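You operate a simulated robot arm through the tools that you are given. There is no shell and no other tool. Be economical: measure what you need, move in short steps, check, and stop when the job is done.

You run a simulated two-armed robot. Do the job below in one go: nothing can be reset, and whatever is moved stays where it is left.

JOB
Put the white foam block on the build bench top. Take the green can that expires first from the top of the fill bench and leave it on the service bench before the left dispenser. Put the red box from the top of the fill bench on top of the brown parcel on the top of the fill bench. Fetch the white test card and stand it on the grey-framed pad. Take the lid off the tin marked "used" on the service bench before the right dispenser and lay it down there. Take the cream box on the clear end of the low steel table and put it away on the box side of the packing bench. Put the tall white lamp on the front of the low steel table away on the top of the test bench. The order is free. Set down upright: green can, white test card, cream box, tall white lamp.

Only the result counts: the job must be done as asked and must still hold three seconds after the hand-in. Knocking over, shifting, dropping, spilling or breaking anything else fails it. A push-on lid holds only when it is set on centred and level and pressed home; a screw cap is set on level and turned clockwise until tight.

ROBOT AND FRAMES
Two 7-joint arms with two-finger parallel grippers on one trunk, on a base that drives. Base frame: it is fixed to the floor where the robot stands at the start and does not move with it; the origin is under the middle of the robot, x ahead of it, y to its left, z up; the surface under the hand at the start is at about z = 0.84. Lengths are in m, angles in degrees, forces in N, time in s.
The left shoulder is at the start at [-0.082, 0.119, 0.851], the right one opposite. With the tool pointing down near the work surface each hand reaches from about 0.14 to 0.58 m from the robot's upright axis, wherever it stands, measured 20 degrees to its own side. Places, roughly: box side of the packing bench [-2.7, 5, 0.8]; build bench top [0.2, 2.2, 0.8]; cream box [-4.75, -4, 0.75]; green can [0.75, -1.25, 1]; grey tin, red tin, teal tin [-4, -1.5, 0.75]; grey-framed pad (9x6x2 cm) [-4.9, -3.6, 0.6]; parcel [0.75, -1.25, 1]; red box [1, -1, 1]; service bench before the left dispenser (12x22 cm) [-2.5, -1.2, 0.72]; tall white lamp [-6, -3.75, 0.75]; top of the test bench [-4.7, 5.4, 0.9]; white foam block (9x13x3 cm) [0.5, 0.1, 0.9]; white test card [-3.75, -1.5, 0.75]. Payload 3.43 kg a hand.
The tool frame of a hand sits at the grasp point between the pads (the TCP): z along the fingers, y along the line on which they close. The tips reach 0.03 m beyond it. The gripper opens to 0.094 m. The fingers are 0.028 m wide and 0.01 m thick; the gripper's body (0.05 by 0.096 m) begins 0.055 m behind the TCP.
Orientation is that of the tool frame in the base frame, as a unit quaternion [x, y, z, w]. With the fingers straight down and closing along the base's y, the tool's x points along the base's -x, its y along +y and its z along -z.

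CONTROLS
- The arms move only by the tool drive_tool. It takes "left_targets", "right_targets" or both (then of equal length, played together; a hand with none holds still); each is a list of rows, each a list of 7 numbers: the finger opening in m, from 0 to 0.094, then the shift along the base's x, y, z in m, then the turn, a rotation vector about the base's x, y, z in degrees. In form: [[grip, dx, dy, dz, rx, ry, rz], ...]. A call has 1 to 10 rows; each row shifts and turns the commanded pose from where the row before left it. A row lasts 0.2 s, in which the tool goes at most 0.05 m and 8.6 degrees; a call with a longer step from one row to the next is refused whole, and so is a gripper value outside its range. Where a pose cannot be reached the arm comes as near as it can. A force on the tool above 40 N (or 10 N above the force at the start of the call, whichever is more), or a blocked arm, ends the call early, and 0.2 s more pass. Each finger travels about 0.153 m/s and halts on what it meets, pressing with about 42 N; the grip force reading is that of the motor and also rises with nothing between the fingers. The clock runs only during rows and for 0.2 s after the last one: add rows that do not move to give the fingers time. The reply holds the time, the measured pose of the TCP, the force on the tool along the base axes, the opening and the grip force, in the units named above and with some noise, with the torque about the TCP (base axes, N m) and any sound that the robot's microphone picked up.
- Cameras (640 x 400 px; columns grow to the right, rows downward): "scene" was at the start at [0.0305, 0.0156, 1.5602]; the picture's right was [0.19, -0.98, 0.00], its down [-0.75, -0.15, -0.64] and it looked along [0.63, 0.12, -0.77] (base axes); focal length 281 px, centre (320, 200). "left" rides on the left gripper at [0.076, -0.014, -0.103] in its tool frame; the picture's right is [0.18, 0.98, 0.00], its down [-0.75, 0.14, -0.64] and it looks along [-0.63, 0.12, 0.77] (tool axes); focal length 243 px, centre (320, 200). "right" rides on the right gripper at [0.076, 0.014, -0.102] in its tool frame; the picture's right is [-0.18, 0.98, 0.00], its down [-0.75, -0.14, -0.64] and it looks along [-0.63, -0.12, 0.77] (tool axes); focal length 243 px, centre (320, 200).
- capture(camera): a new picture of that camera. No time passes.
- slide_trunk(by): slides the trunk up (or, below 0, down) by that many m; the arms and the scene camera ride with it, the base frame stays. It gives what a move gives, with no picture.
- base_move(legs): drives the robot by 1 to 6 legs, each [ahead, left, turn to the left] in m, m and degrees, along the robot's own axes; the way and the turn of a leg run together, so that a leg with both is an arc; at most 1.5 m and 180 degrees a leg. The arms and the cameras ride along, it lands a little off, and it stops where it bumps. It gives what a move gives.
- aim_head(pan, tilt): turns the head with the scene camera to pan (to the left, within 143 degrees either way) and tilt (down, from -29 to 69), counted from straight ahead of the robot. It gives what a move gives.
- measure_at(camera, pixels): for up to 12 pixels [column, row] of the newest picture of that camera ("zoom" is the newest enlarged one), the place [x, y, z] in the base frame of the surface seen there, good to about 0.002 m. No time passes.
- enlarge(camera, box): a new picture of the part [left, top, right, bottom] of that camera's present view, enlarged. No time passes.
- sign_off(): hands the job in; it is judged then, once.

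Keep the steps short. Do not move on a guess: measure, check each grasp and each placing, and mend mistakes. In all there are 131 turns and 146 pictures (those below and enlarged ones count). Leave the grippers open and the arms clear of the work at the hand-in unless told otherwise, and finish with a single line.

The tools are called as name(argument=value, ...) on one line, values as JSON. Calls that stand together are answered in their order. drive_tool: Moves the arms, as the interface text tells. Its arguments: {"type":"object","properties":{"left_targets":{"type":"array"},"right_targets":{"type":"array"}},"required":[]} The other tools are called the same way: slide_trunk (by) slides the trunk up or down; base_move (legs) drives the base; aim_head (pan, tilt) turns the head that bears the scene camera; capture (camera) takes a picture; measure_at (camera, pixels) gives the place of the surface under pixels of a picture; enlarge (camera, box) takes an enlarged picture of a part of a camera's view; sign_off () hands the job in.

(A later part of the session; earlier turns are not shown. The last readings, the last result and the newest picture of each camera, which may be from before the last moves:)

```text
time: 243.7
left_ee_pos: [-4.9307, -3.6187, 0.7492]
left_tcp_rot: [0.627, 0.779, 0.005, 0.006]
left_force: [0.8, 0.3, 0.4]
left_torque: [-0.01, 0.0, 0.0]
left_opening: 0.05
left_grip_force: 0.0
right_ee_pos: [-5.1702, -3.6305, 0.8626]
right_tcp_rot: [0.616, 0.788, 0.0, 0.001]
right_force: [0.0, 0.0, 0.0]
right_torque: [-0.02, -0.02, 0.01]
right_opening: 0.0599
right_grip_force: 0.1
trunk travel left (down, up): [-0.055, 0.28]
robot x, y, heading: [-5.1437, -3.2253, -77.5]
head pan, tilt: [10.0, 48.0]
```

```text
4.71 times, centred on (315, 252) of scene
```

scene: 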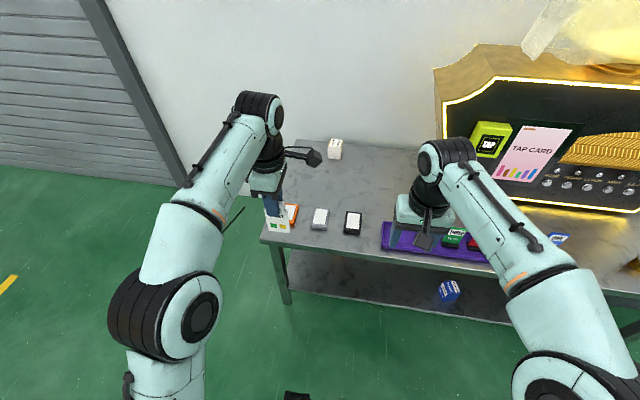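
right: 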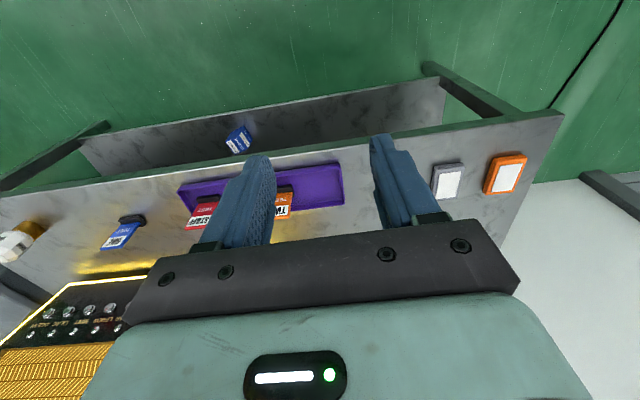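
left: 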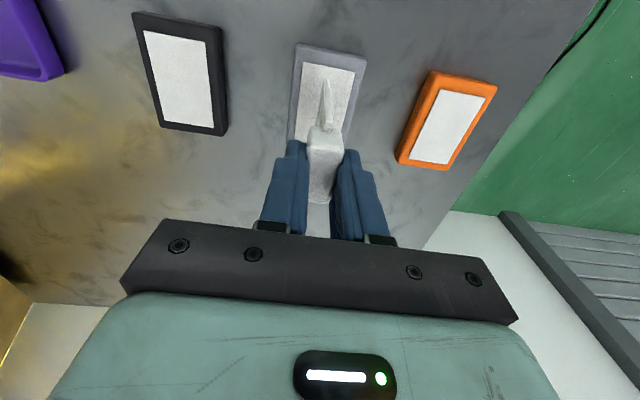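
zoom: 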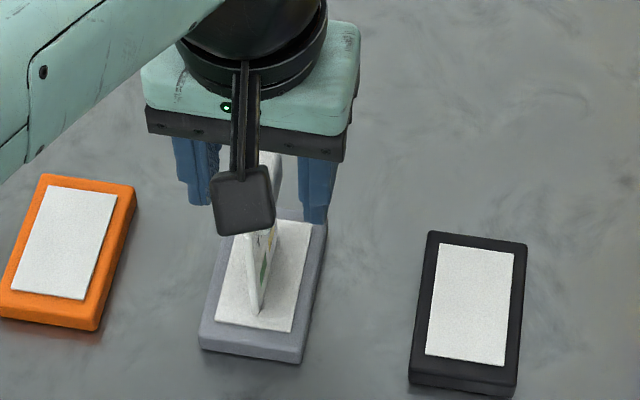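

The card stands free. I'll raise the hand straight up and check.

drive_tool(left_targets=[[0.05, 0, 0, 0.01, 0, 0, 0], [0.05, 0, 0, 0.03, 0, 0, 0], [0.05, 0, 0, 0.045, 0, 0, 0], [0.05, 0, 0, 0.045, 0, 0, 0], [0.05, 0, 0, 0.045, 0, 0, 0], [0.05, 0, 0, 0, 0, 0, 0]])

capture(camera="left")

enlarge(camera="scene", box=[280, 220, 350, 295])

```text
time: 245.1
left_ee_pos: [-4.9302, -3.6188, 0.9228]
left_tcp_rot: [0.626, 0.779, 0.005, 0.005]
left_force: [0.4, -0.6, -0.3]
left_torque: [0.0, 0.02, -0.02]
left_opening: 0.05
left_grip_force: 0.1
right_ee_pos: [-5.1698, -3.6316, 0.8639]
right_tcp_rot: [0.615, 0.789, 0.0, 0.0]
right_force: [-0.2, 0.2, 0.0]
right_torque: [-0.02, -0.04, -0.01]
right_opening: 0.0598
right_grip_force: 0.0
trunk travel left (down, up): [-0.055, 0.28]
robot x, y, heading: [-5.1426, -3.2249, -77.6]
head pan, tilt: [10.0, 48.0]
```

```text
61 pictures are left
```

left: 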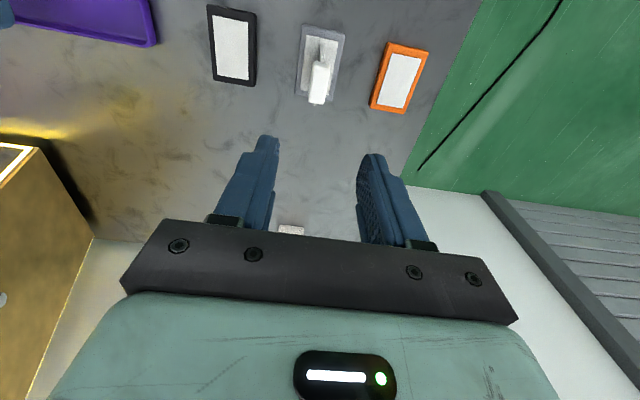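

```text
5.33 times, centred on (315, 258) of scene
```

zoom: 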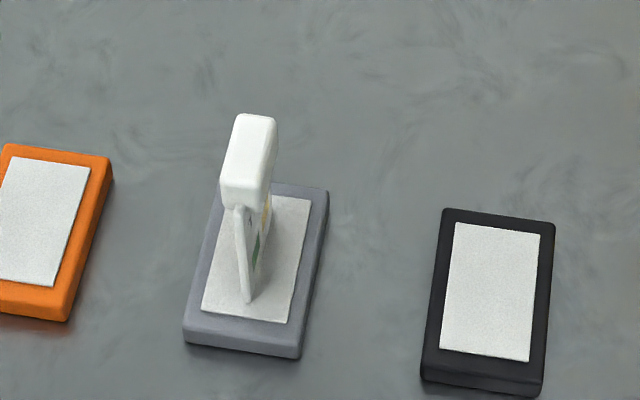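

The card stands upright on the grey-framed pad. Now the cream box at the back-left corner and the lamp at the right. I'll look at both.

aim_head(pan=10, tilt=30)

enlarge(camera="scene", box=[200, 100, 440, 260])

capture(camera="right")

```text
time: 245.9
left_ee_pos: [-4.9298, -3.619, 0.9245]
left_tcp_rot: [0.626, 0.779, 0.004, 0.006]
left_force: [-0.7, 0.3, 0.1]
left_torque: [0.01, 0.0, -0.01]
left_opening: 0.0501
left_grip_force: 0.1
right_ee_pos: [-5.1709, -3.6297, 0.8635]
right_tcp_rot: [0.616, 0.788, 0.0, 0.0]
right_force: [-0.3, 0.1, 0.2]
right_torque: [0.03, -0.03, -0.01]
right_opening: 0.0599
right_grip_force: 0.1
trunk travel left (down, up): [-0.055, 0.28]
robot x, y, heading: [-5.1448, -3.2236, -77.6]
head pan, tilt: [10.0, 30.0]
```

```text
2.50 times, centred on (320, 180) of scene
```

zoom: 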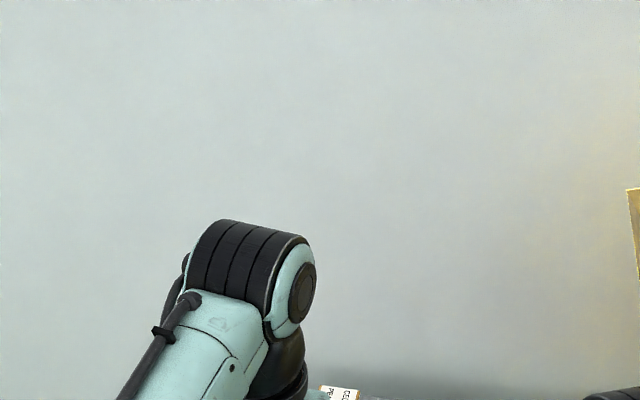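

```text
58 pictures are left
```

right: 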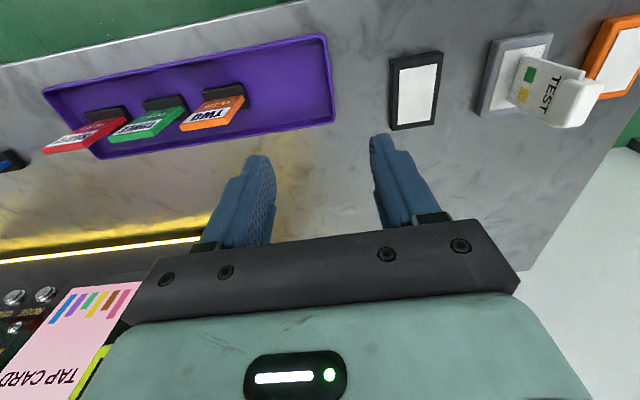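

I'll back 8 cm and strafe right 0.75 m towards the lamp.

base_move(legs=[[-0.1, 0, 0], [0, -0.75, 0]])

aim_head(pan=-15, tilt=48)

capture(camera="scene")

capture(camera="right")

```text
time: 253.7
left_ee_pos: [-5.6866, -3.6821, 0.9231]
left_tcp_rot: [0.631, 0.776, 0.004, 0.006]
left_force: [-0.4, 0.2, -0.8]
left_torque: [-0.01, -0.01, -0.02]
left_opening: 0.05
left_grip_force: 0.1
right_ee_pos: [-5.9278, -3.6907, 0.8627]
right_tcp_rot: [0.62, 0.785, 0.0, 0.0]
right_force: [0.8, 0.3, 0.0]
right_torque: [0.0, -0.02, 0.01]
right_opening: 0.0601
right_grip_force: 0.0
trunk travel left (down, up): [-0.055, 0.28]
robot x, y, heading: [-5.8933, -3.2819, -78.2]
head pan, tilt: [10.0, 30.0]
```

```text
time: 254.6
left_ee_pos: [-5.6869, -3.6806, 0.9245]
left_tcp_rot: [0.631, 0.776, 0.003, 0.006]
left_force: [-0.4, 0.3, 0.3]
left_torque: [0.01, 0.0, 0.0]
left_opening: 0.0497
left_grip_force: 0.1
right_ee_pos: [-5.9276, -3.6905, 0.8631]
right_tcp_rot: [0.62, 0.785, -0.001, 0.001]
right_force: [-0.5, 0.3, 0.5]
right_torque: [-0.02, 0.01, -0.01]
right_opening: 0.0602
right_grip_force: 0.0
trunk travel left (down, up): [-0.055, 0.28]
robot x, y, heading: [-5.897, -3.2813, -78.2]
head pan, tilt: [-15.0, 48.0]
```

```text
57 pictures are left
```

scene: 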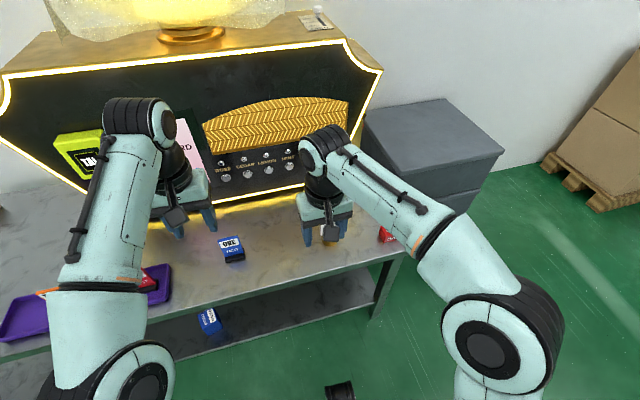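

```text
56 pictures are left
```

right: 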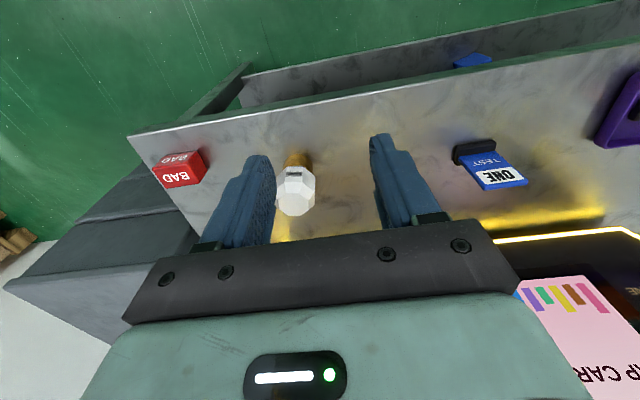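

The lamp (white faceted head, brown foot) is at (296,188) in the right camera. I'll zoom and measure.

enlarge(camera="right", box=[240, 130, 360, 230])

measure_at(camera="zoom", pixels=[[295, 290], [200, 280], [390, 285], [295, 330], [300, 225], [240, 210], [355, 210], [300, 170], [300, 110], [255, 120], [350, 120], [300, 250]])

```text
4.00 times, centred on (300, 180) of right
```

zoom: 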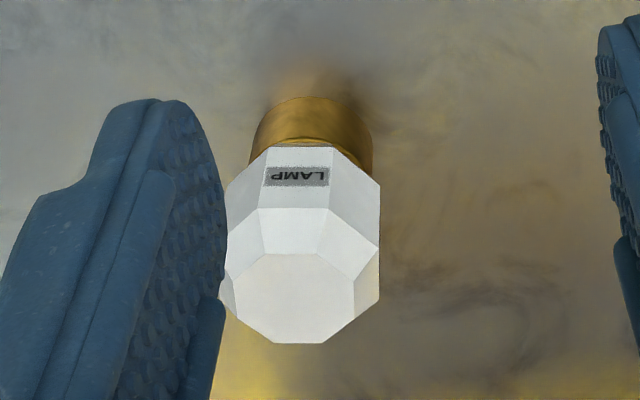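

```text
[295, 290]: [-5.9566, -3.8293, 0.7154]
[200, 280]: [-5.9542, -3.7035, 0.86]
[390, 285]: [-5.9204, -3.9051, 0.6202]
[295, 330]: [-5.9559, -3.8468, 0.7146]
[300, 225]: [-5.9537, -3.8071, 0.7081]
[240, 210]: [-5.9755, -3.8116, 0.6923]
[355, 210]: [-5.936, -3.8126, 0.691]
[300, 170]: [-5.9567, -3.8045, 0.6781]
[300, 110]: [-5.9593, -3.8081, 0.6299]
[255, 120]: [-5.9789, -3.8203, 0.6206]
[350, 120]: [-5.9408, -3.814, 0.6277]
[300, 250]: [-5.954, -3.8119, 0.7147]
```

Lamp centre ≈ (-5.956,-3.830), head 5 cm wide, top z 0.715. I'll drive 10 cm ahead so it is in easy reach.

base_move(legs=[[0.1, 0, 0]])

```text
time: 255.7
left_ee_pos: [-5.6657, -3.7791, 0.9246]
left_tcp_rot: [0.63, 0.776, 0.004, 0.006]
left_force: [-0.2, 0.7, -0.8]
left_torque: [0.04, 0.04, 0.03]
left_opening: 0.0499
left_grip_force: 0.0
right_ee_pos: [-5.9062, -3.7895, 0.8633]
right_tcp_rot: [0.619, 0.785, -0.001, 0.001]
right_force: [0.6, -0.6, 0.3]
right_torque: [0.06, 0.0, 0.02]
right_opening: 0.0598
right_grip_force: 0.1
trunk travel left (down, up): [-0.055, 0.28]
robot x, y, heading: [-5.871, -3.3858, -78.2]
head pan, tilt: [-15.0, 48.0]
```

Moving above the lamp with the gripper wide, down to z 0.78 first.

drive_tool(right_targets=[[0.08, -0.025, -0.02, 0, 0, 0, 0], [0.09, -0.0248, -0.0205, 0, 0, 0, 0], [0.09, 0, 0, -0.04, 0, 0, 0], [0.09, 0, 0, -0.04, 0, 0, 0], [0.09, 0, 0, 0, 0, 0, 0]])

enlarge(camera="right", box=[200, 60, 440, 240])

```text
time: 256.9
left_ee_pos: [-5.6649, -3.7795, 0.9235]
left_tcp_rot: [0.63, 0.776, 0.004, 0.006]
left_force: [-0.5, 0.2, 0.0]
left_torque: [0.01, 0.03, -0.02]
left_opening: 0.0501
left_grip_force: 0.0
right_ee_pos: [-5.9579, -3.8273, 0.7831]
right_tcp_rot: [0.62, 0.785, 0.0, 0.0]
right_force: [-0.3, 0.3, 0.0]
right_torque: [-0.03, 0.0, 0.01]
right_opening: 0.09
right_grip_force: 0.1
trunk travel left (down, up): [-0.055, 0.28]
robot x, y, heading: [-5.8765, -3.3788, -78.2]
head pan, tilt: [-15.0, 48.0]
```

```text
2.22 times, centred on (320, 150) of right
```

zoom: 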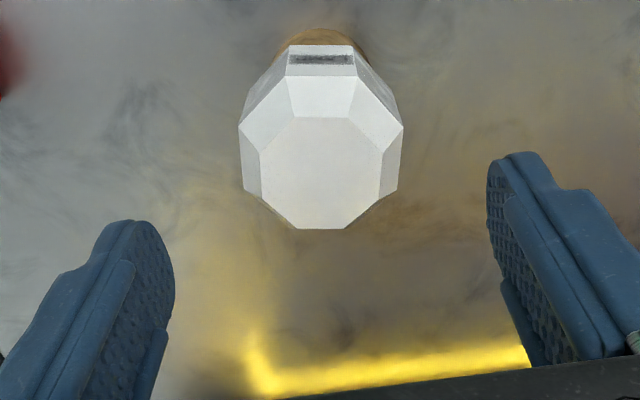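

Well centred and aligned with the octagon. Descend to z 0.682 and close.

drive_tool(right_targets=[[0.09, 0.001, -0.002, -0.04, 0, 0, 0], [0.09, 0, 0, -0.04, 0, 0, 0], [0.09, 0, 0, -0.02, 0, 0, 0], [0.09, 0, 0, 0, 0, 0, 0], [0.06, 0, 0, 0, 0, 0, 0], [0.04, 0, 0, 0, 0, 0, 0], [0.03, 0, 0, 0, 0, 0, 0], [0.03, 0, 0, 0, 0, 0, 0]])

```text
time: 258.7
left_ee_pos: [-5.6651, -3.7777, 0.9249]
left_tcp_rot: [0.63, 0.776, 0.004, 0.006]
left_force: [-0.2, -0.4, 0.5]
left_torque: [-0.02, 0.0, 0.03]
left_opening: 0.0498
left_grip_force: 0.2
right_ee_pos: [-5.955, -3.831, 0.6844]
right_tcp_rot: [0.62, 0.785, 0.0, 0.0]
right_force: [0.3, -0.1, 0.1]
right_torque: [-0.03, 0.01, 0.02]
right_opening: 0.0623
right_grip_force: 41.4
trunk travel left (down, up): [-0.055, 0.28]
robot x, y, heading: [-5.875, -3.3806, -78.3]
head pan, tilt: [-15.0, 48.0]
```

Gripped at 6.2 cm. Lift 18 cm and check.

drive_tool(right_targets=[[0.03, 0, 0, 0.015, 0, 0, 0], [0.03, 0, 0, 0.04, 0, 0, 0], [0.03, 0, 0, 0.045, 0, 0, 0], [0.03, 0, 0, 0.045, 0, 0, 0], [0.03, 0.005, 0.04, 0.02, 0, 0, 0], [0.03, 0.005, 0.04, 0, 0, 0, 0], [0.03, 0, 0, 0, 0, 0, 0]])

capture(camera="right")

```text
time: 260.3
left_ee_pos: [-5.6657, -3.7786, 0.9232]
left_tcp_rot: [0.63, 0.777, 0.004, 0.005]
left_force: [0.3, -0.4, 0.3]
left_torque: [0.03, 0.04, 0.0]
left_opening: 0.0499
left_grip_force: 0.0
right_ee_pos: [-5.9444, -3.7503, 0.8488]
right_tcp_rot: [0.619, 0.785, 0.0, 0.0]
right_force: [0.3, 0.7, -1.7]
right_torque: [0.01, -0.03, 0.01]
right_opening: 0.0618
right_grip_force: 42.0
trunk travel left (down, up): [-0.055, 0.28]
robot x, y, heading: [-5.8759, -3.3812, -78.3]
head pan, tilt: [-15.0, 48.0]
```

```text
53 pictures are left
```

right: 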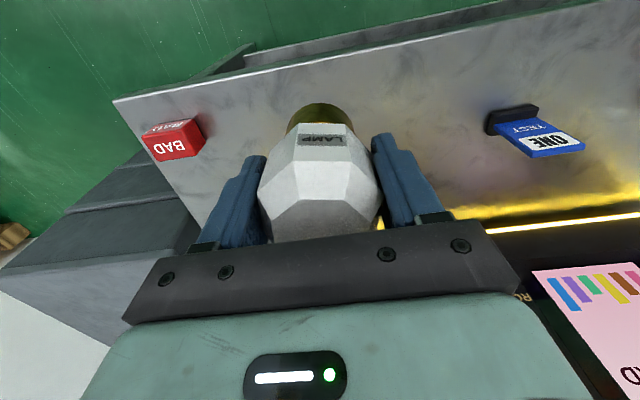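

The lamp is held upright. I'll raise the trunk for clearance and drive round to the clear left end of the table for the cream box.

slide_trunk(by=0.15)

base_move(legs=[[-0.45, 0, 0], [0, 1.45, 0], [0, 0, -89.5]])

aim_head(pan=75, tilt=35)

capture(camera="scene")

```text
time: 262.1
left_ee_pos: [-5.6668, -3.7779, 1.0732]
left_tcp_rot: [0.631, 0.776, 0.005, 0.005]
left_force: [-0.1, 0.4, -0.4]
left_torque: [-0.03, 0.01, -0.01]
left_opening: 0.05
left_grip_force: 0.0
right_ee_pos: [-5.9471, -3.7518, 0.9987]
right_tcp_rot: [0.619, 0.785, 0.0, 0.0]
right_force: [-1.1, -0.3, -1.7]
right_torque: [0.02, 0.02, 0.01]
right_opening: 0.0619
right_grip_force: 42.2
trunk travel left (down, up): [-0.205, 0.13]
robot x, y, heading: [-5.8741, -3.381, -78.1]
head pan, tilt: [-15.0, 48.0]
```

```text
time: 281.1
left_ee_pos: [-4.9438, -2.8521, 1.0744]
left_tcp_rot: [0.995, 0.099, -0.001, 0.007]
left_force: [-0.1, -0.7, 0.6]
left_torque: [0.0, -0.01, 0.03]
left_opening: 0.05
left_grip_force: 0.1
right_ee_pos: [-4.9149, -2.572, 0.9993]
right_tcp_rot: [0.994, 0.113, 0.0, 0.0]
right_force: [0.9, 0.7, -1.7]
right_torque: [-0.01, -0.02, -0.02]
right_opening: 0.0615
right_grip_force: 42.4
trunk travel left (down, up): [-0.205, 0.13]
robot x, y, heading: [-4.5461, -2.6435, -168.6]
head pan, tilt: [-15.0, 48.0]
```

```text
time: 282.8
left_ee_pos: [-4.9435, -2.8521, 1.0735]
left_tcp_rot: [0.995, 0.099, -0.002, 0.007]
left_force: [0.6, -0.4, -0.2]
left_torque: [0.02, 0.01, 0.0]
left_opening: 0.0499
left_grip_force: 0.1
right_ee_pos: [-4.9146, -2.573, 0.9984]
right_tcp_rot: [0.994, 0.113, 0.0, -0.001]
right_force: [-0.2, 0.8, -2.3]
right_torque: [0.0, 0.01, -0.01]
right_opening: 0.0616
right_grip_force: 42.3
trunk travel left (down, up): [-0.205, 0.13]
robot x, y, heading: [-4.5429, -2.6457, -168.7]
head pan, tilt: [75.0, 35.0]
```

```text
52 pictures are left
```

scene: 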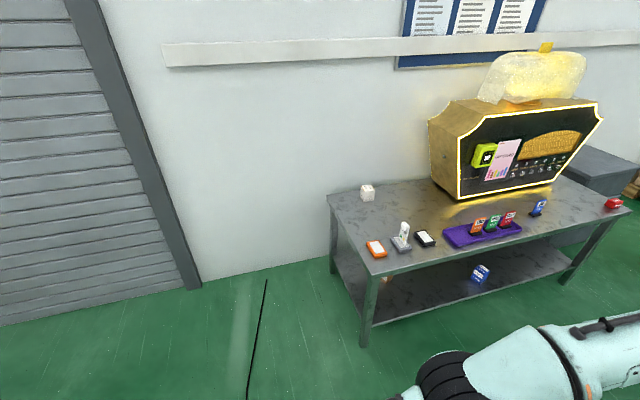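

Card still upright. I'll measure the cream box, table end, and wall foot.

measure_at(camera="scene", pixels=[[364, 186], [372, 188], [362, 197], [371, 200], [329, 197], [374, 277], [200, 285], [270, 272], [325, 260], [361, 345]])

enlarge(camera="scene", box=[320, 170, 440, 270])

```text
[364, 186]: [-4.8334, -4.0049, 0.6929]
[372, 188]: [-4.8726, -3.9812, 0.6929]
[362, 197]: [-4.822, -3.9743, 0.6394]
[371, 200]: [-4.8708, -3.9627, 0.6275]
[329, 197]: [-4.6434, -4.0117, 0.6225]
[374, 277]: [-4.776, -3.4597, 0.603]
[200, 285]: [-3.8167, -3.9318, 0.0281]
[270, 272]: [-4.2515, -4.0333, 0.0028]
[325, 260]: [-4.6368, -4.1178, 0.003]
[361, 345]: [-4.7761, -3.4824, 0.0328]
```

```text
4.00 times, centred on (380, 220) of scene
```

zoom: 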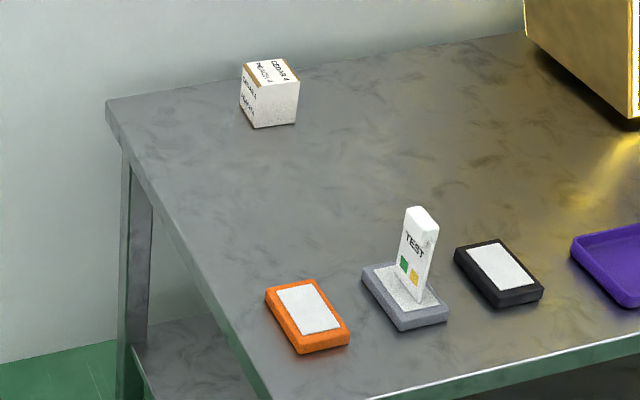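

Measuring the box top corners in the zoom.

measure_at(camera="zoom", pixels=[[245, 68], [283, 60], [297, 80], [260, 88], [270, 74], [252, 124], [296, 118], [241, 100], [108, 102], [262, 388]])

```text
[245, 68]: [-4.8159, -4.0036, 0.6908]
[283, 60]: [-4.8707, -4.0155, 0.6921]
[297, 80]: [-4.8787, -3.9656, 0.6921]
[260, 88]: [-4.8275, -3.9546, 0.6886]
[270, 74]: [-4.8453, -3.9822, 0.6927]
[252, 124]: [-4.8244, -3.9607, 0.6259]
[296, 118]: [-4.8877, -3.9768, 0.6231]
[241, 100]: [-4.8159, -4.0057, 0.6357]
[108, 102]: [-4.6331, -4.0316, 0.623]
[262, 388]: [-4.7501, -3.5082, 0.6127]
```

Box centre (-4.848,-3.985), 5.5×5 cm, top z 0.692. I'll strafe left along the table end to put it within the left hand's reach.

base_move(legs=[[0, 1.04, 0], [0.04, 0, 0.7]])

slide_trunk(by=-0.12)

capture(camera="left")

```text
time: 292.7
left_ee_pos: [-4.7668, -3.8891, 1.0726]
left_tcp_rot: [0.994, 0.112, 0.0, 0.008]
left_force: [-1.1, -0.3, 0.0]
left_torque: [0.01, -0.05, -0.01]
left_opening: 0.0501
left_grip_force: 0.0
right_ee_pos: [-4.7438, -3.6091, 0.999]
right_tcp_rot: [0.992, 0.126, 0.001, 0.0]
right_force: [-0.4, 0.0, -1.3]
right_torque: [0.02, -0.02, 0.02]
right_opening: 0.0616
right_grip_force: 41.7
trunk travel left (down, up): [-0.205, 0.13]
robot x, y, heading: [-4.3692, -3.674, -167.3]
head pan, tilt: [75.0, 35.0]
```

```text
time: 294.2
left_ee_pos: [-4.7646, -3.8883, 0.9543]
left_tcp_rot: [0.994, 0.112, -0.002, 0.007]
left_force: [0.8, 0.2, -0.1]
left_torque: [0.01, 0.01, 0.0]
left_opening: 0.05
left_grip_force: 0.1
right_ee_pos: [-4.7417, -3.6094, 0.8784]
right_tcp_rot: [0.992, 0.126, 0.0, 0.0]
right_force: [-0.8, 0.8, -1.9]
right_torque: [-0.01, 0.02, -0.02]
right_opening: 0.0612
right_grip_force: 42.2
trunk travel left (down, up): [-0.085, 0.25]
robot x, y, heading: [-4.3749, -3.6725, -167.0]
head pan, tilt: [75.0, 35.0]
```

```text
50 pictures are left
```

left: 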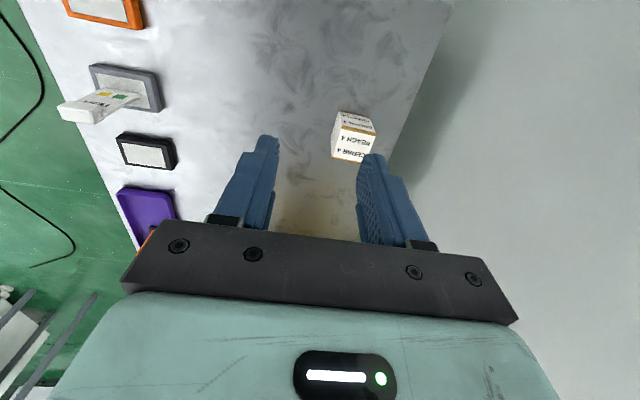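

Aligned. Moving over the box and down to z 0.77.

drive_tool(left_targets=[[0.065, -0.0278, -0.0323, -0.01, 0, 0, 0], [0.08, -0.0278, -0.0323, -0.02, 0, 0, 0], [0.09, -0.0278, -0.0323, -0.02, 0, 0, 0], [0.09, 0, 0, -0.045, 0, 0, 0], [0.09, 0, 0, -0.045, 0, 0, 0], [0.09, 0, 0, -0.04, 0, 0, 0], [0.09, 0, 0, 0, 0, 0, 0]])

enlarge(camera="left", box=[200, 60, 440, 240])

```text
time: 295.8
left_ee_pos: [-4.8358, -3.948, 0.8041]
left_tcp_rot: [0.994, 0.112, 0.0, 0.007]
left_force: [-0.2, 0.3, 0.5]
left_torque: [-0.02, -0.02, 0.0]
left_opening: 0.0902
left_grip_force: 0.2
left hand out of reach, approached as far as the arm can: row 1, 2, 3, 4, 5, 6
right_ee_pos: [-4.7428, -3.6086, 0.879]
right_tcp_rot: [0.992, 0.125, 0.001, 0.0]
right_force: [0.1, 0.0, -1.7]
right_torque: [-0.03, 0.01, 0.02]
right_opening: 0.0614
right_grip_force: 42.0
trunk travel left (down, up): [-0.085, 0.25]
robot x, y, heading: [-4.3712, -3.6723, -167.2]
head pan, tilt: [75.0, 35.0]
```

```text
2.22 times, centred on (320, 150) of left
```

zoom: 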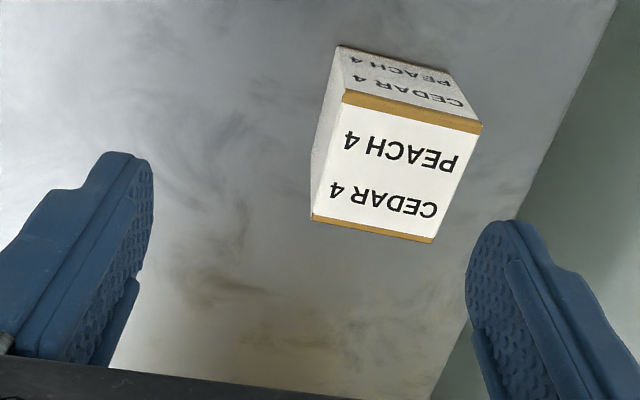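

About 4 cm short. I'll shift the base 4 cm left and 2 cm ahead.

base_move(legs=[[0.02, 0.04, 0]])

enlarge(camera="left", box=[200, 60, 440, 240])

```text
time: 296.8
left_ee_pos: [-4.846, -3.9926, 0.804]
left_tcp_rot: [0.994, 0.112, 0.0, 0.007]
left_force: [-0.7, 0.0, -0.3]
left_torque: [0.01, -0.03, -0.02]
left_opening: 0.0902
left_grip_force: 0.1
right_ee_pos: [-4.7537, -3.6519, 0.8792]
right_tcp_rot: [0.992, 0.125, 0.0, 0.0]
right_force: [0.7, -0.3, -1.0]
right_torque: [0.01, -0.03, 0.04]
right_opening: 0.0613
right_grip_force: 41.4
trunk travel left (down, up): [-0.085, 0.25]
robot x, y, heading: [-4.381, -3.7185, -167.5]
head pan, tilt: [75.0, 35.0]
```

```text
2.22 times, centred on (320, 150) of left
```

zoom: 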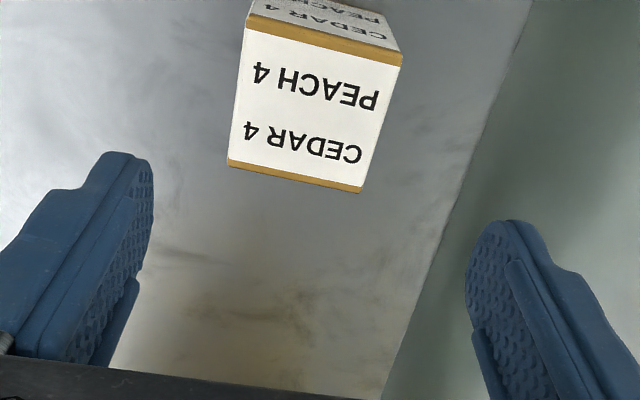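

Centred now. Descend to z 0.668 with a small y correction, then close.

drive_tool(left_targets=[[0.09, -0.001, 0.006, -0.04, 0, 0, 0], [0.09, 0, 0, -0.045, 0, 0, 0], [0.09, 0, 0, -0.035, 0, 0, 0], [0.09, 0, 0, -0.016, 0, 0, 0], [0.09, 0, 0, 0, 0, 0, 0]])

capture(camera="left")

```text
time: 298.0
left_ee_pos: [-4.8757, -3.9909, 0.6735]
left_tcp_rot: [0.994, 0.112, 0.0, 0.007]
left_force: [0.8, 0.5, 0.2]
left_torque: [0.0, 0.02, -0.04]
left_opening: 0.0897
left_grip_force: 0.1
left hand out of reach, approached as far as the arm can: row 1, 2, 3
right_ee_pos: [-4.7537, -3.6514, 0.878]
right_tcp_rot: [0.992, 0.125, 0.0, 0.0]
right_force: [-0.4, 1.0, -2.0]
right_torque: [0.02, 0.03, 0.01]
right_opening: 0.0615
right_grip_force: 41.9
trunk travel left (down, up): [-0.085, 0.25]
robot x, y, heading: [-4.382, -3.7175, -167.3]
head pan, tilt: [75.0, 35.0]
```

```text
47 pictures are left
```

left: 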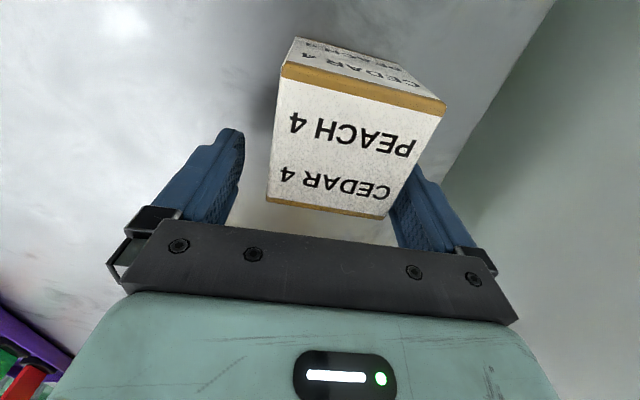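

Lateral is right, but the hand is 2.8 cm too far ahead. I'll draw it back and recheck.

drive_tool(left_targets=[[0.09, 0.014, 0.003, 0, 0, 0, 0], [0.09, 0.0135, 0.003, 0, 0, 0, 0], [0.09, 0, 0, 0, 0, 0, 0]])

capture(camera="left")

```text
time: 298.8
left_ee_pos: [-4.8765, -3.99, 0.6747]
left_tcp_rot: [0.994, 0.111, 0.0, 0.008]
left_force: [0.0, -0.1, 0.6]
left_torque: [0.01, 0.01, 0.0]
left_opening: 0.0899
left_grip_force: 0.2
left hand out of reach, approached as far as the arm can: row 1, 2
right_ee_pos: [-4.7527, -3.6517, 0.8787]
right_tcp_rot: [0.992, 0.125, 0.0, 0.0]
right_force: [0.1, -0.7, -1.1]
right_torque: [0.0, -0.01, -0.04]
right_opening: 0.0613
right_grip_force: 41.8
trunk travel left (down, up): [-0.085, 0.25]
robot x, y, heading: [-4.3826, -3.7172, -166.8]
head pan, tilt: [75.0, 35.0]
```

```text
46 pictures are left
```

left: 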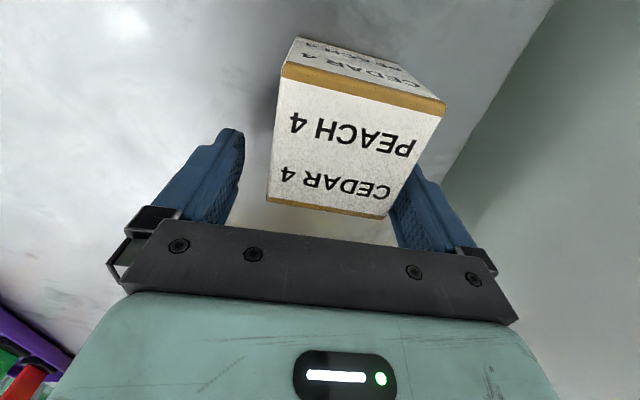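

The arm won't retract here, so I'll back the base 2.8 cm instead; the fingers straddle the box with 2 cm on each side.

base_move(legs=[[-0.029, 0, 0]])

capture(camera="left")

```text
time: 299.6
left_ee_pos: [-4.8477, -3.9852, 0.6741]
left_tcp_rot: [0.994, 0.112, -0.001, 0.008]
left_force: [0.0, -1.4, -0.3]
left_torque: [0.02, 0.02, -0.06]
left_opening: 0.0899
left_grip_force: 0.0
right_ee_pos: [-4.7245, -3.6456, 0.8782]
right_tcp_rot: [0.992, 0.125, 0.0, 0.0]
right_force: [0.3, 0.3, -1.5]
right_torque: [-0.04, 0.04, 0.02]
right_opening: 0.0612
right_grip_force: 42.3
trunk travel left (down, up): [-0.085, 0.25]
robot x, y, heading: [-4.3527, -3.7101, -166.9]
head pan, tilt: [75.0, 35.0]
```

```text
45 pictures are left
```

left: 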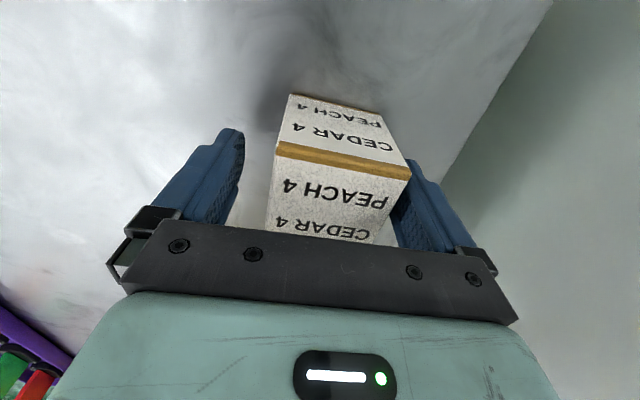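

TCP is now at the box centre. Closing, then lifting with the trunk.

drive_tool(left_targets=[[0.075, 0, 0, 0, 0, 0, 0], [0.06, 0, 0, 0, 0, 0, 0], [0.045, 0, 0, 0, 0, 0, 0], [0.03, 0, 0, 0, 0, 0, 0], [0.03, 0, 0, 0, 0, 0, 0]])

slide_trunk(by=0.22)

capture(camera="left")

```text
time: 300.8
left_ee_pos: [-4.8489, -3.9835, 0.6738]
left_tcp_rot: [0.994, 0.111, 0.0, 0.008]
left_force: [0.1, -0.8, 1.9]
left_torque: [0.05, 0.05, -0.01]
left_opening: 0.0637
left_grip_force: 42.7
right_ee_pos: [-4.724, -3.6449, 0.8792]
right_tcp_rot: [0.992, 0.126, 0.0, 0.0]
right_force: [-1.0, -0.2, -1.5]
right_torque: [-0.02, 0.01, -0.03]
right_opening: 0.0614
right_grip_force: 42.2
trunk travel left (down, up): [-0.085, 0.25]
robot x, y, heading: [-4.3556, -3.7127, -167.2]
head pan, tilt: [75.0, 35.0]
```

```text
time: 303.2
left_ee_pos: [-4.8473, -3.984, 0.8935]
left_tcp_rot: [0.994, 0.111, 0.0, 0.007]
left_force: [-0.2, 0.1, -1.0]
left_torque: [0.0, 0.03, -0.03]
left_opening: 0.064
left_grip_force: 42.3
right_ee_pos: [-4.7249, -3.6456, 1.0987]
right_tcp_rot: [0.992, 0.125, -0.001, 0.0]
right_force: [1.0, 0.0, -2.5]
right_torque: [0.0, 0.02, 0.02]
right_opening: 0.0615
right_grip_force: 42.3
trunk travel left (down, up): [-0.305, 0.03]
robot x, y, heading: [-4.354, -3.7128, -167.5]
head pan, tilt: [75.0, 35.0]
```

```text
44 pictures are left
```

left: 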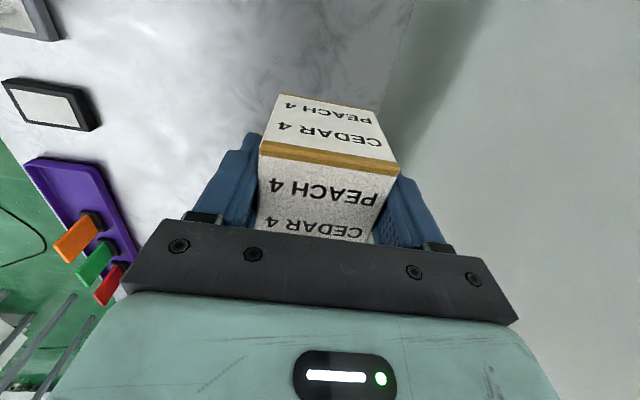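

The box is held. I'll raise and retract the left hand before driving away.

drive_tool(left_targets=[[0.03, 0, 0, 0.04, 0, 0, 0], [0.03, 0, 0, 0.04, 0, 0, 0], [0.03, 0.02, 0.01, 0.03, 0, 0, 0], [0.03, 0.04, 0.015, 0.0, 0, 0, 0], [0.03, 0.04, 0.015, 0, 0, 0, 0], [0.03, 0.03, 0.015, 0, 0, 0, 0], [0.03, 0, 0, 0, 0, 0, 0]])

aim_head(pan=-80, tilt=10)

capture(camera="scene")

```text
time: 304.8
left_ee_pos: [-4.7171, -3.929, 1.0039]
left_tcp_rot: [0.994, 0.111, 0.0, 0.007]
left_force: [-0.1, -0.1, -1.4]
left_torque: [0.01, -0.02, -0.02]
left_opening: 0.0638
left_grip_force: 42.2
right_ee_pos: [-4.7254, -3.6443, 1.0977]
right_tcp_rot: [0.992, 0.125, 0.0, 0.0]
right_force: [-0.6, -0.4, -1.4]
right_torque: [0.01, -0.01, -0.02]
right_opening: 0.0617
right_grip_force: 41.5
trunk travel left (down, up): [-0.305, 0.03]
robot x, y, heading: [-4.3542, -3.7077, -167.3]
head pan, tilt: [75.0, 35.0]
```

```text
time: 307.2
left_ee_pos: [-4.7173, -3.9305, 1.0038]
left_tcp_rot: [0.994, 0.112, 0.0, 0.007]
left_force: [-0.4, -0.3, -1.1]
left_torque: [-0.01, 0.04, -0.01]
left_opening: 0.064
left_grip_force: 42.2
right_ee_pos: [-4.7246, -3.6461, 1.0991]
right_tcp_rot: [0.992, 0.125, 0.0, 0.0]
right_force: [-0.1, -0.1, -1.7]
right_torque: [0.01, -0.01, -0.02]
right_opening: 0.061
right_grip_force: 42.1
trunk travel left (down, up): [-0.305, 0.03]
robot x, y, heading: [-4.3526, -3.7111, -167.3]
head pan, tilt: [-80.0, 10.0]
```

```text
43 pictures are left
```

scene: 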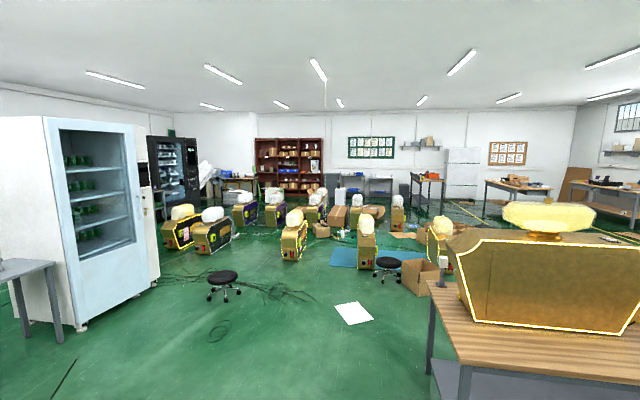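

I'll measure the floor obstacles in view to plan the long drive to the packing and test benches.

measure_at(camera="scene", pixels=[[388, 278], [415, 290], [440, 265], [367, 270], [293, 258], [353, 313], [400, 235], [512, 215], [428, 212], [430, 178], [515, 182], [338, 225]])

enlarge(camera="scene", box=[380, 130, 640, 280])

```text
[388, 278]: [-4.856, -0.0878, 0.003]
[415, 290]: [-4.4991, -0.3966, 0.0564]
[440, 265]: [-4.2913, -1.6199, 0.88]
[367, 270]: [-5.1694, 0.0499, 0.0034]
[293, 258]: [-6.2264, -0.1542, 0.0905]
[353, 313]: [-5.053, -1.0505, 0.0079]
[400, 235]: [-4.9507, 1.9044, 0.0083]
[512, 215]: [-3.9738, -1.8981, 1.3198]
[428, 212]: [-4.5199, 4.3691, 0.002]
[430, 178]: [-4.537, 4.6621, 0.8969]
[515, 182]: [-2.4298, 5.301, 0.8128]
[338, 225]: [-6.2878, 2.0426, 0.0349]
```

```text
2.46 times, centred on (510, 205) of scene
```

zoom: 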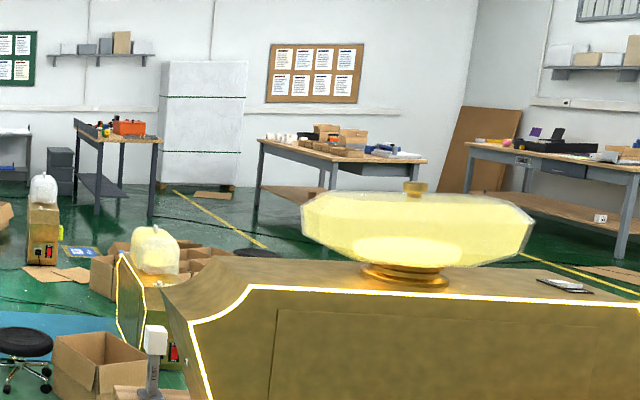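

The known-free way back is west of the service bench, then along its front. First stretch: right, a little ahead, right again.

base_move(legs=[[0, -1.1, 0], [0.25, 0, 0], [0, -1.5, 0], [0, -0.13, 0]])

```text
time: 332.9
left_ee_pos: [-5.5727, -1.3178, 1.0046]
left_tcp_rot: [0.993, 0.115, 0.0, 0.008]
left_force: [0.0, 0.2, -0.4]
left_torque: [0.01, -0.02, 0.0]
left_opening: 0.0638
left_grip_force: 41.7
right_ee_pos: [-5.5834, -1.0331, 1.0991]
right_tcp_rot: [0.992, 0.13, 0.001, 0.0]
right_force: [-0.9, -0.8, -1.5]
right_torque: [-0.02, -0.01, 0.02]
right_opening: 0.0615
right_grip_force: 41.7
trunk travel left (down, up): [-0.305, 0.03]
robot x, y, heading: [-5.2088, -1.0968, -166.7]
head pan, tilt: [-80.0, 10.0]
```

Now straight backwards along the bench front, then turn north and look.

base_move(legs=[[-1.5, 0, 0], [-1.3, 0, 0], [-1.1, 0, 0], [0, 0, -103.3], [1.4, 0, 0]])

aim_head(pan=20, tilt=18)

capture(camera="scene")

```text
time: 362.7
left_ee_pos: [-1.5177, 1.5992, 1.0047]
left_tcp_rot: [-0.706, 0.709, 0.005, -0.005]
left_force: [0.2, -1.0, -0.8]
left_torque: [-0.02, -0.01, 0.0]
left_opening: 0.0641
left_grip_force: 41.6
right_ee_pos: [-1.2391, 1.5429, 1.0989]
right_tcp_rot: [0.715, -0.699, -0.001, 0.0]
right_force: [-0.3, 0.5, -1.0]
right_torque: [0.01, 0.03, 0.01]
right_opening: 0.0613
right_grip_force: 41.8
trunk travel left (down, up): [-0.305, 0.03]
robot x, y, heading: [-1.3887, 1.1989, 89.5]
head pan, tilt: [-80.0, 10.0]
```

```text
time: 364.5
left_ee_pos: [-1.5179, 1.5983, 1.0048]
left_tcp_rot: [-0.705, 0.709, 0.005, -0.006]
left_force: [-0.2, 0.2, -1.4]
left_torque: [-0.03, -0.02, -0.03]
left_opening: 0.0636
left_grip_force: 41.8
right_ee_pos: [-1.2388, 1.5408, 1.0987]
right_tcp_rot: [0.715, -0.699, 0.0, -0.001]
right_force: [0.6, -0.1, -1.1]
right_torque: [-0.01, 0.0, -0.05]
right_opening: 0.0612
right_grip_force: 42.2
trunk travel left (down, up): [-0.305, 0.03]
robot x, y, heading: [-1.3893, 1.1959, 89.9]
head pan, tilt: [20.0, 18.0]
```

```text
41 pictures are left
```

scene: 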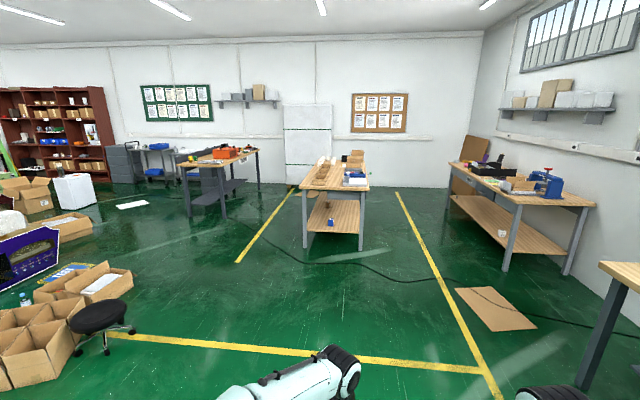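

The packing bench (brown boxes) is at (335,180) and the test bench (orange case) at (220,165). I'll zoom and measure them.

enlarge(camera="scene", box=[170, 120, 410, 270])

measure_at(camera="scene", pixels=[[302, 188], [368, 188], [365, 162], [318, 165], [355, 172], [335, 178], [178, 165], [222, 163], [258, 150], [205, 157], [306, 248], [190, 215]])

```text
2.67 times, centred on (290, 195) of scene
```

zoom: 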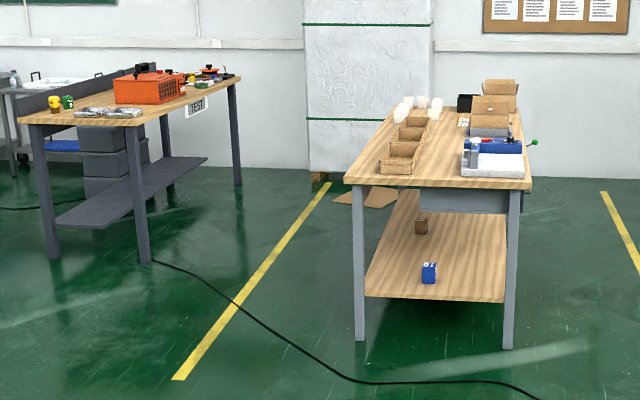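

```text
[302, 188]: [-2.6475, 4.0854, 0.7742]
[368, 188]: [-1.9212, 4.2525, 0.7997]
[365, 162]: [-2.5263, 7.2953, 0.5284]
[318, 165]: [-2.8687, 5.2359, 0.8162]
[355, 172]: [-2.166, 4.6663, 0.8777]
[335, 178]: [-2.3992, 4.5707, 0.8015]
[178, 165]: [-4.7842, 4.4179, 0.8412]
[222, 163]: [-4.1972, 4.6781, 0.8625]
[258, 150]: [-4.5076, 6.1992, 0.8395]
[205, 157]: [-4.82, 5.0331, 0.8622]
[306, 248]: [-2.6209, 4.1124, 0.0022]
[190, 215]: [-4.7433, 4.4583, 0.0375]
```

Packing bench: left edge from (-2.65,4.09) running at 103°. I'll drive into the aisle between the benches, facing the packing bench's left side.

base_move(legs=[[0, 0, 13], [1.5, 0, 0], [0.4, 0, 0], [0, 1.15, 0], [0, 0, -90], [0, 1.2, 0]])

aim_head(pan=50, tilt=28)

capture(camera="scene")

```text
time: 398.9
left_ee_pos: [-2.7642, 4.204, 1.0042]
left_tcp_rot: [-0.095, 0.995, 0.008, 0.0]
left_force: [-0.1, 0.0, -0.7]
left_torque: [-0.03, 0.0, 0.01]
left_opening: 0.0637
left_grip_force: 42.3
right_ee_pos: [-2.7658, 3.9194, 1.0986]
right_tcp_rot: [-0.109, 0.994, 0.0, 0.0]
right_force: [-0.6, -0.2, -2.1]
right_torque: [-0.03, 0.03, 0.04]
right_opening: 0.0611
right_grip_force: 42.0
trunk travel left (down, up): [-0.305, 0.03]
robot x, y, heading: [-3.1355, 3.9949, 10.8]
head pan, tilt: [20.0, 18.0]
```

```text
time: 399.9
left_ee_pos: [-2.7637, 4.2035, 1.0036]
left_tcp_rot: [-0.095, 0.995, 0.007, -0.001]
left_force: [1.0, -0.5, -1.2]
left_torque: [-0.02, 0.0, 0.03]
left_opening: 0.0639
left_grip_force: 41.7
right_ee_pos: [-2.7658, 3.9183, 1.0977]
right_tcp_rot: [-0.11, 0.994, 0.0, 0.0]
right_force: [-0.6, -0.1, -1.7]
right_torque: [-0.01, 0.03, 0.0]
right_opening: 0.0611
right_grip_force: 41.8
trunk travel left (down, up): [-0.305, 0.03]
robot x, y, heading: [-3.1383, 3.9967, 10.8]
head pan, tilt: [50.0, 28.0]
```

```text
39 pictures are left
```

scene: 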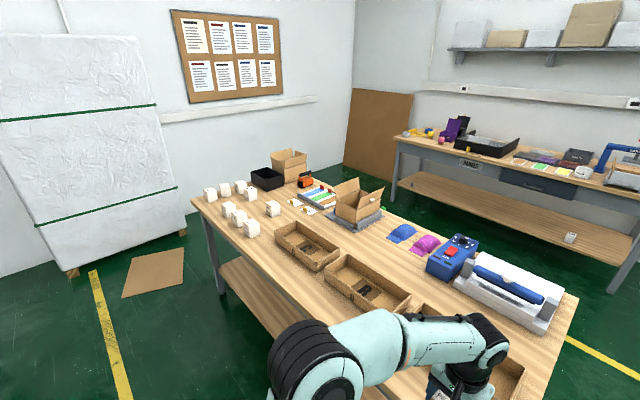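

A group of cream boxes stands at the far-left part of the bench, the "box side". I'll zoom and measure free spots there.

enlarge(camera="scene", box=[180, 150, 360, 270])

measure_at(camera="zoom", pixels=[[260, 285], [210, 260], [175, 205], [105, 175], [215, 170], [330, 230], [300, 275], [270, 200], [150, 240], [240, 310], [400, 280], [55, 180]])

```text
3.33 times, centred on (270, 210) of scene
```

zoom: 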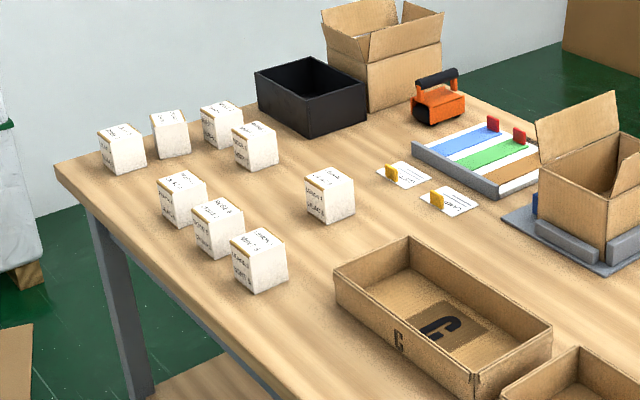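

```text
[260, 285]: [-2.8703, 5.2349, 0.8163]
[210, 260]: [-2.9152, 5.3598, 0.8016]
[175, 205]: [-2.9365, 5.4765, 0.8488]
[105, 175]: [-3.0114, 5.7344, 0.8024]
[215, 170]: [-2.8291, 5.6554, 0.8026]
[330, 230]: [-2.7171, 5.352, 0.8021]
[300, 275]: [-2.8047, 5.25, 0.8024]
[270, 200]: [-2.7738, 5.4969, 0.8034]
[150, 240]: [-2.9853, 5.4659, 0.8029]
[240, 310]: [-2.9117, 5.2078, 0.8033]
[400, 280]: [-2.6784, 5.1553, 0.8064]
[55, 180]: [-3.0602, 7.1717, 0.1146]
```

The left strip holds trays and cream boxes. There is a free spot around (-2.79,5.43) between the box groups. I'll strafe left 1.2 m and look closely.

base_move(legs=[[0, 1.2, 2], [0.1, 0, 0]])

aim_head(pan=15, tilt=50)

capture(camera="scene")

capture(camera="left")

```text
time: 411.4
left_ee_pos: [-2.9274, 5.4158, 1.0038]
left_tcp_rot: [-0.114, 0.993, 0.006, -0.001]
left_force: [0.2, 0.4, -0.9]
left_torque: [-0.02, 0.01, 0.02]
left_opening: 0.0634
left_grip_force: 41.6
right_ee_pos: [-2.9175, 5.1318, 1.0983]
right_tcp_rot: [-0.128, 0.992, 0.0, 0.0]
right_force: [0.2, 1.0, -1.8]
right_torque: [0.0, 0.03, 0.0]
right_opening: 0.0612
right_grip_force: 42.1
trunk travel left (down, up): [-0.305, 0.03]
robot x, y, heading: [-3.2871, 5.1948, 13.4]
head pan, tilt: [50.0, 28.0]
```

```text
time: 412.4
left_ee_pos: [-2.927, 5.4157, 1.0037]
left_tcp_rot: [-0.114, 0.993, 0.007, -0.001]
left_force: [0.7, -0.2, -0.8]
left_torque: [-0.03, 0.0, -0.02]
left_opening: 0.0638
left_grip_force: 42.1
right_ee_pos: [-2.9177, 5.1314, 1.099]
right_tcp_rot: [-0.127, 0.992, 0.0, 0.001]
right_force: [-0.7, 0.4, -1.5]
right_torque: [0.02, 0.0, 0.01]
right_opening: 0.0611
right_grip_force: 42.1
trunk travel left (down, up): [-0.305, 0.03]
robot x, y, heading: [-3.2871, 5.1937, 13.1]
head pan, tilt: [15.0, 50.0]
```

```text
37 pictures are left
```

scene: 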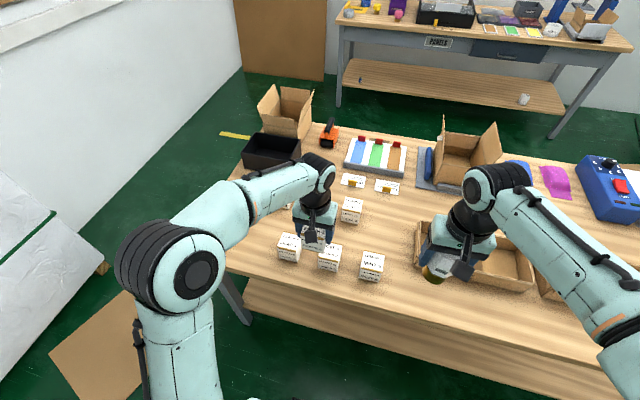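

```text
36 pictures are left
```

left: 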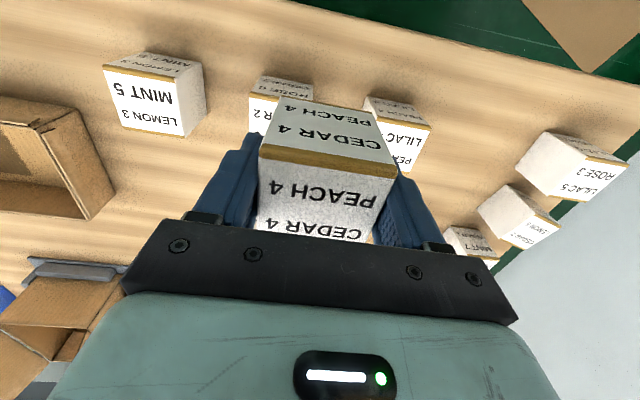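

I'll measure candidate free wood right of the boxes, e.g. (390,225), and neighbours' positions.

measure_at(camera="scene", pixels=[[390, 225], [375, 225], [405, 210], [372, 257], [350, 203], [362, 222], [384, 260], [415, 230], [388, 193], [330, 251], [345, 300], [400, 250]])

enlarge(camera="scene", box=[270, 160, 450, 300])

```text
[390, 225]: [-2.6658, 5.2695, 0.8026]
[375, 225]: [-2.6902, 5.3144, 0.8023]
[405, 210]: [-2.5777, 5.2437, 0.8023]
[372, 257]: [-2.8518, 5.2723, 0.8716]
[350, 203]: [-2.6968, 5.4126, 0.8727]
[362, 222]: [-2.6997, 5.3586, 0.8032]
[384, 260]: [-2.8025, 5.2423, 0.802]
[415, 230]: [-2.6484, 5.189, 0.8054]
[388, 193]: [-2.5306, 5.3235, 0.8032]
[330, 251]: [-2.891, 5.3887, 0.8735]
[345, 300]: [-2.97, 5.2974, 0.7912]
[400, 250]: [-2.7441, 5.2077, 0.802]
```

```text
2.86 times, centred on (360, 230) of scene
```

zoom: 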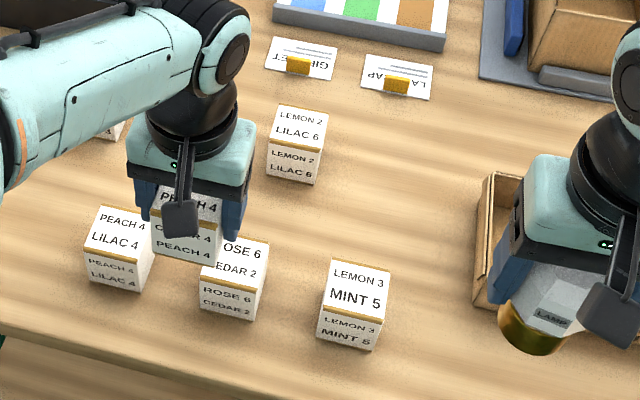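

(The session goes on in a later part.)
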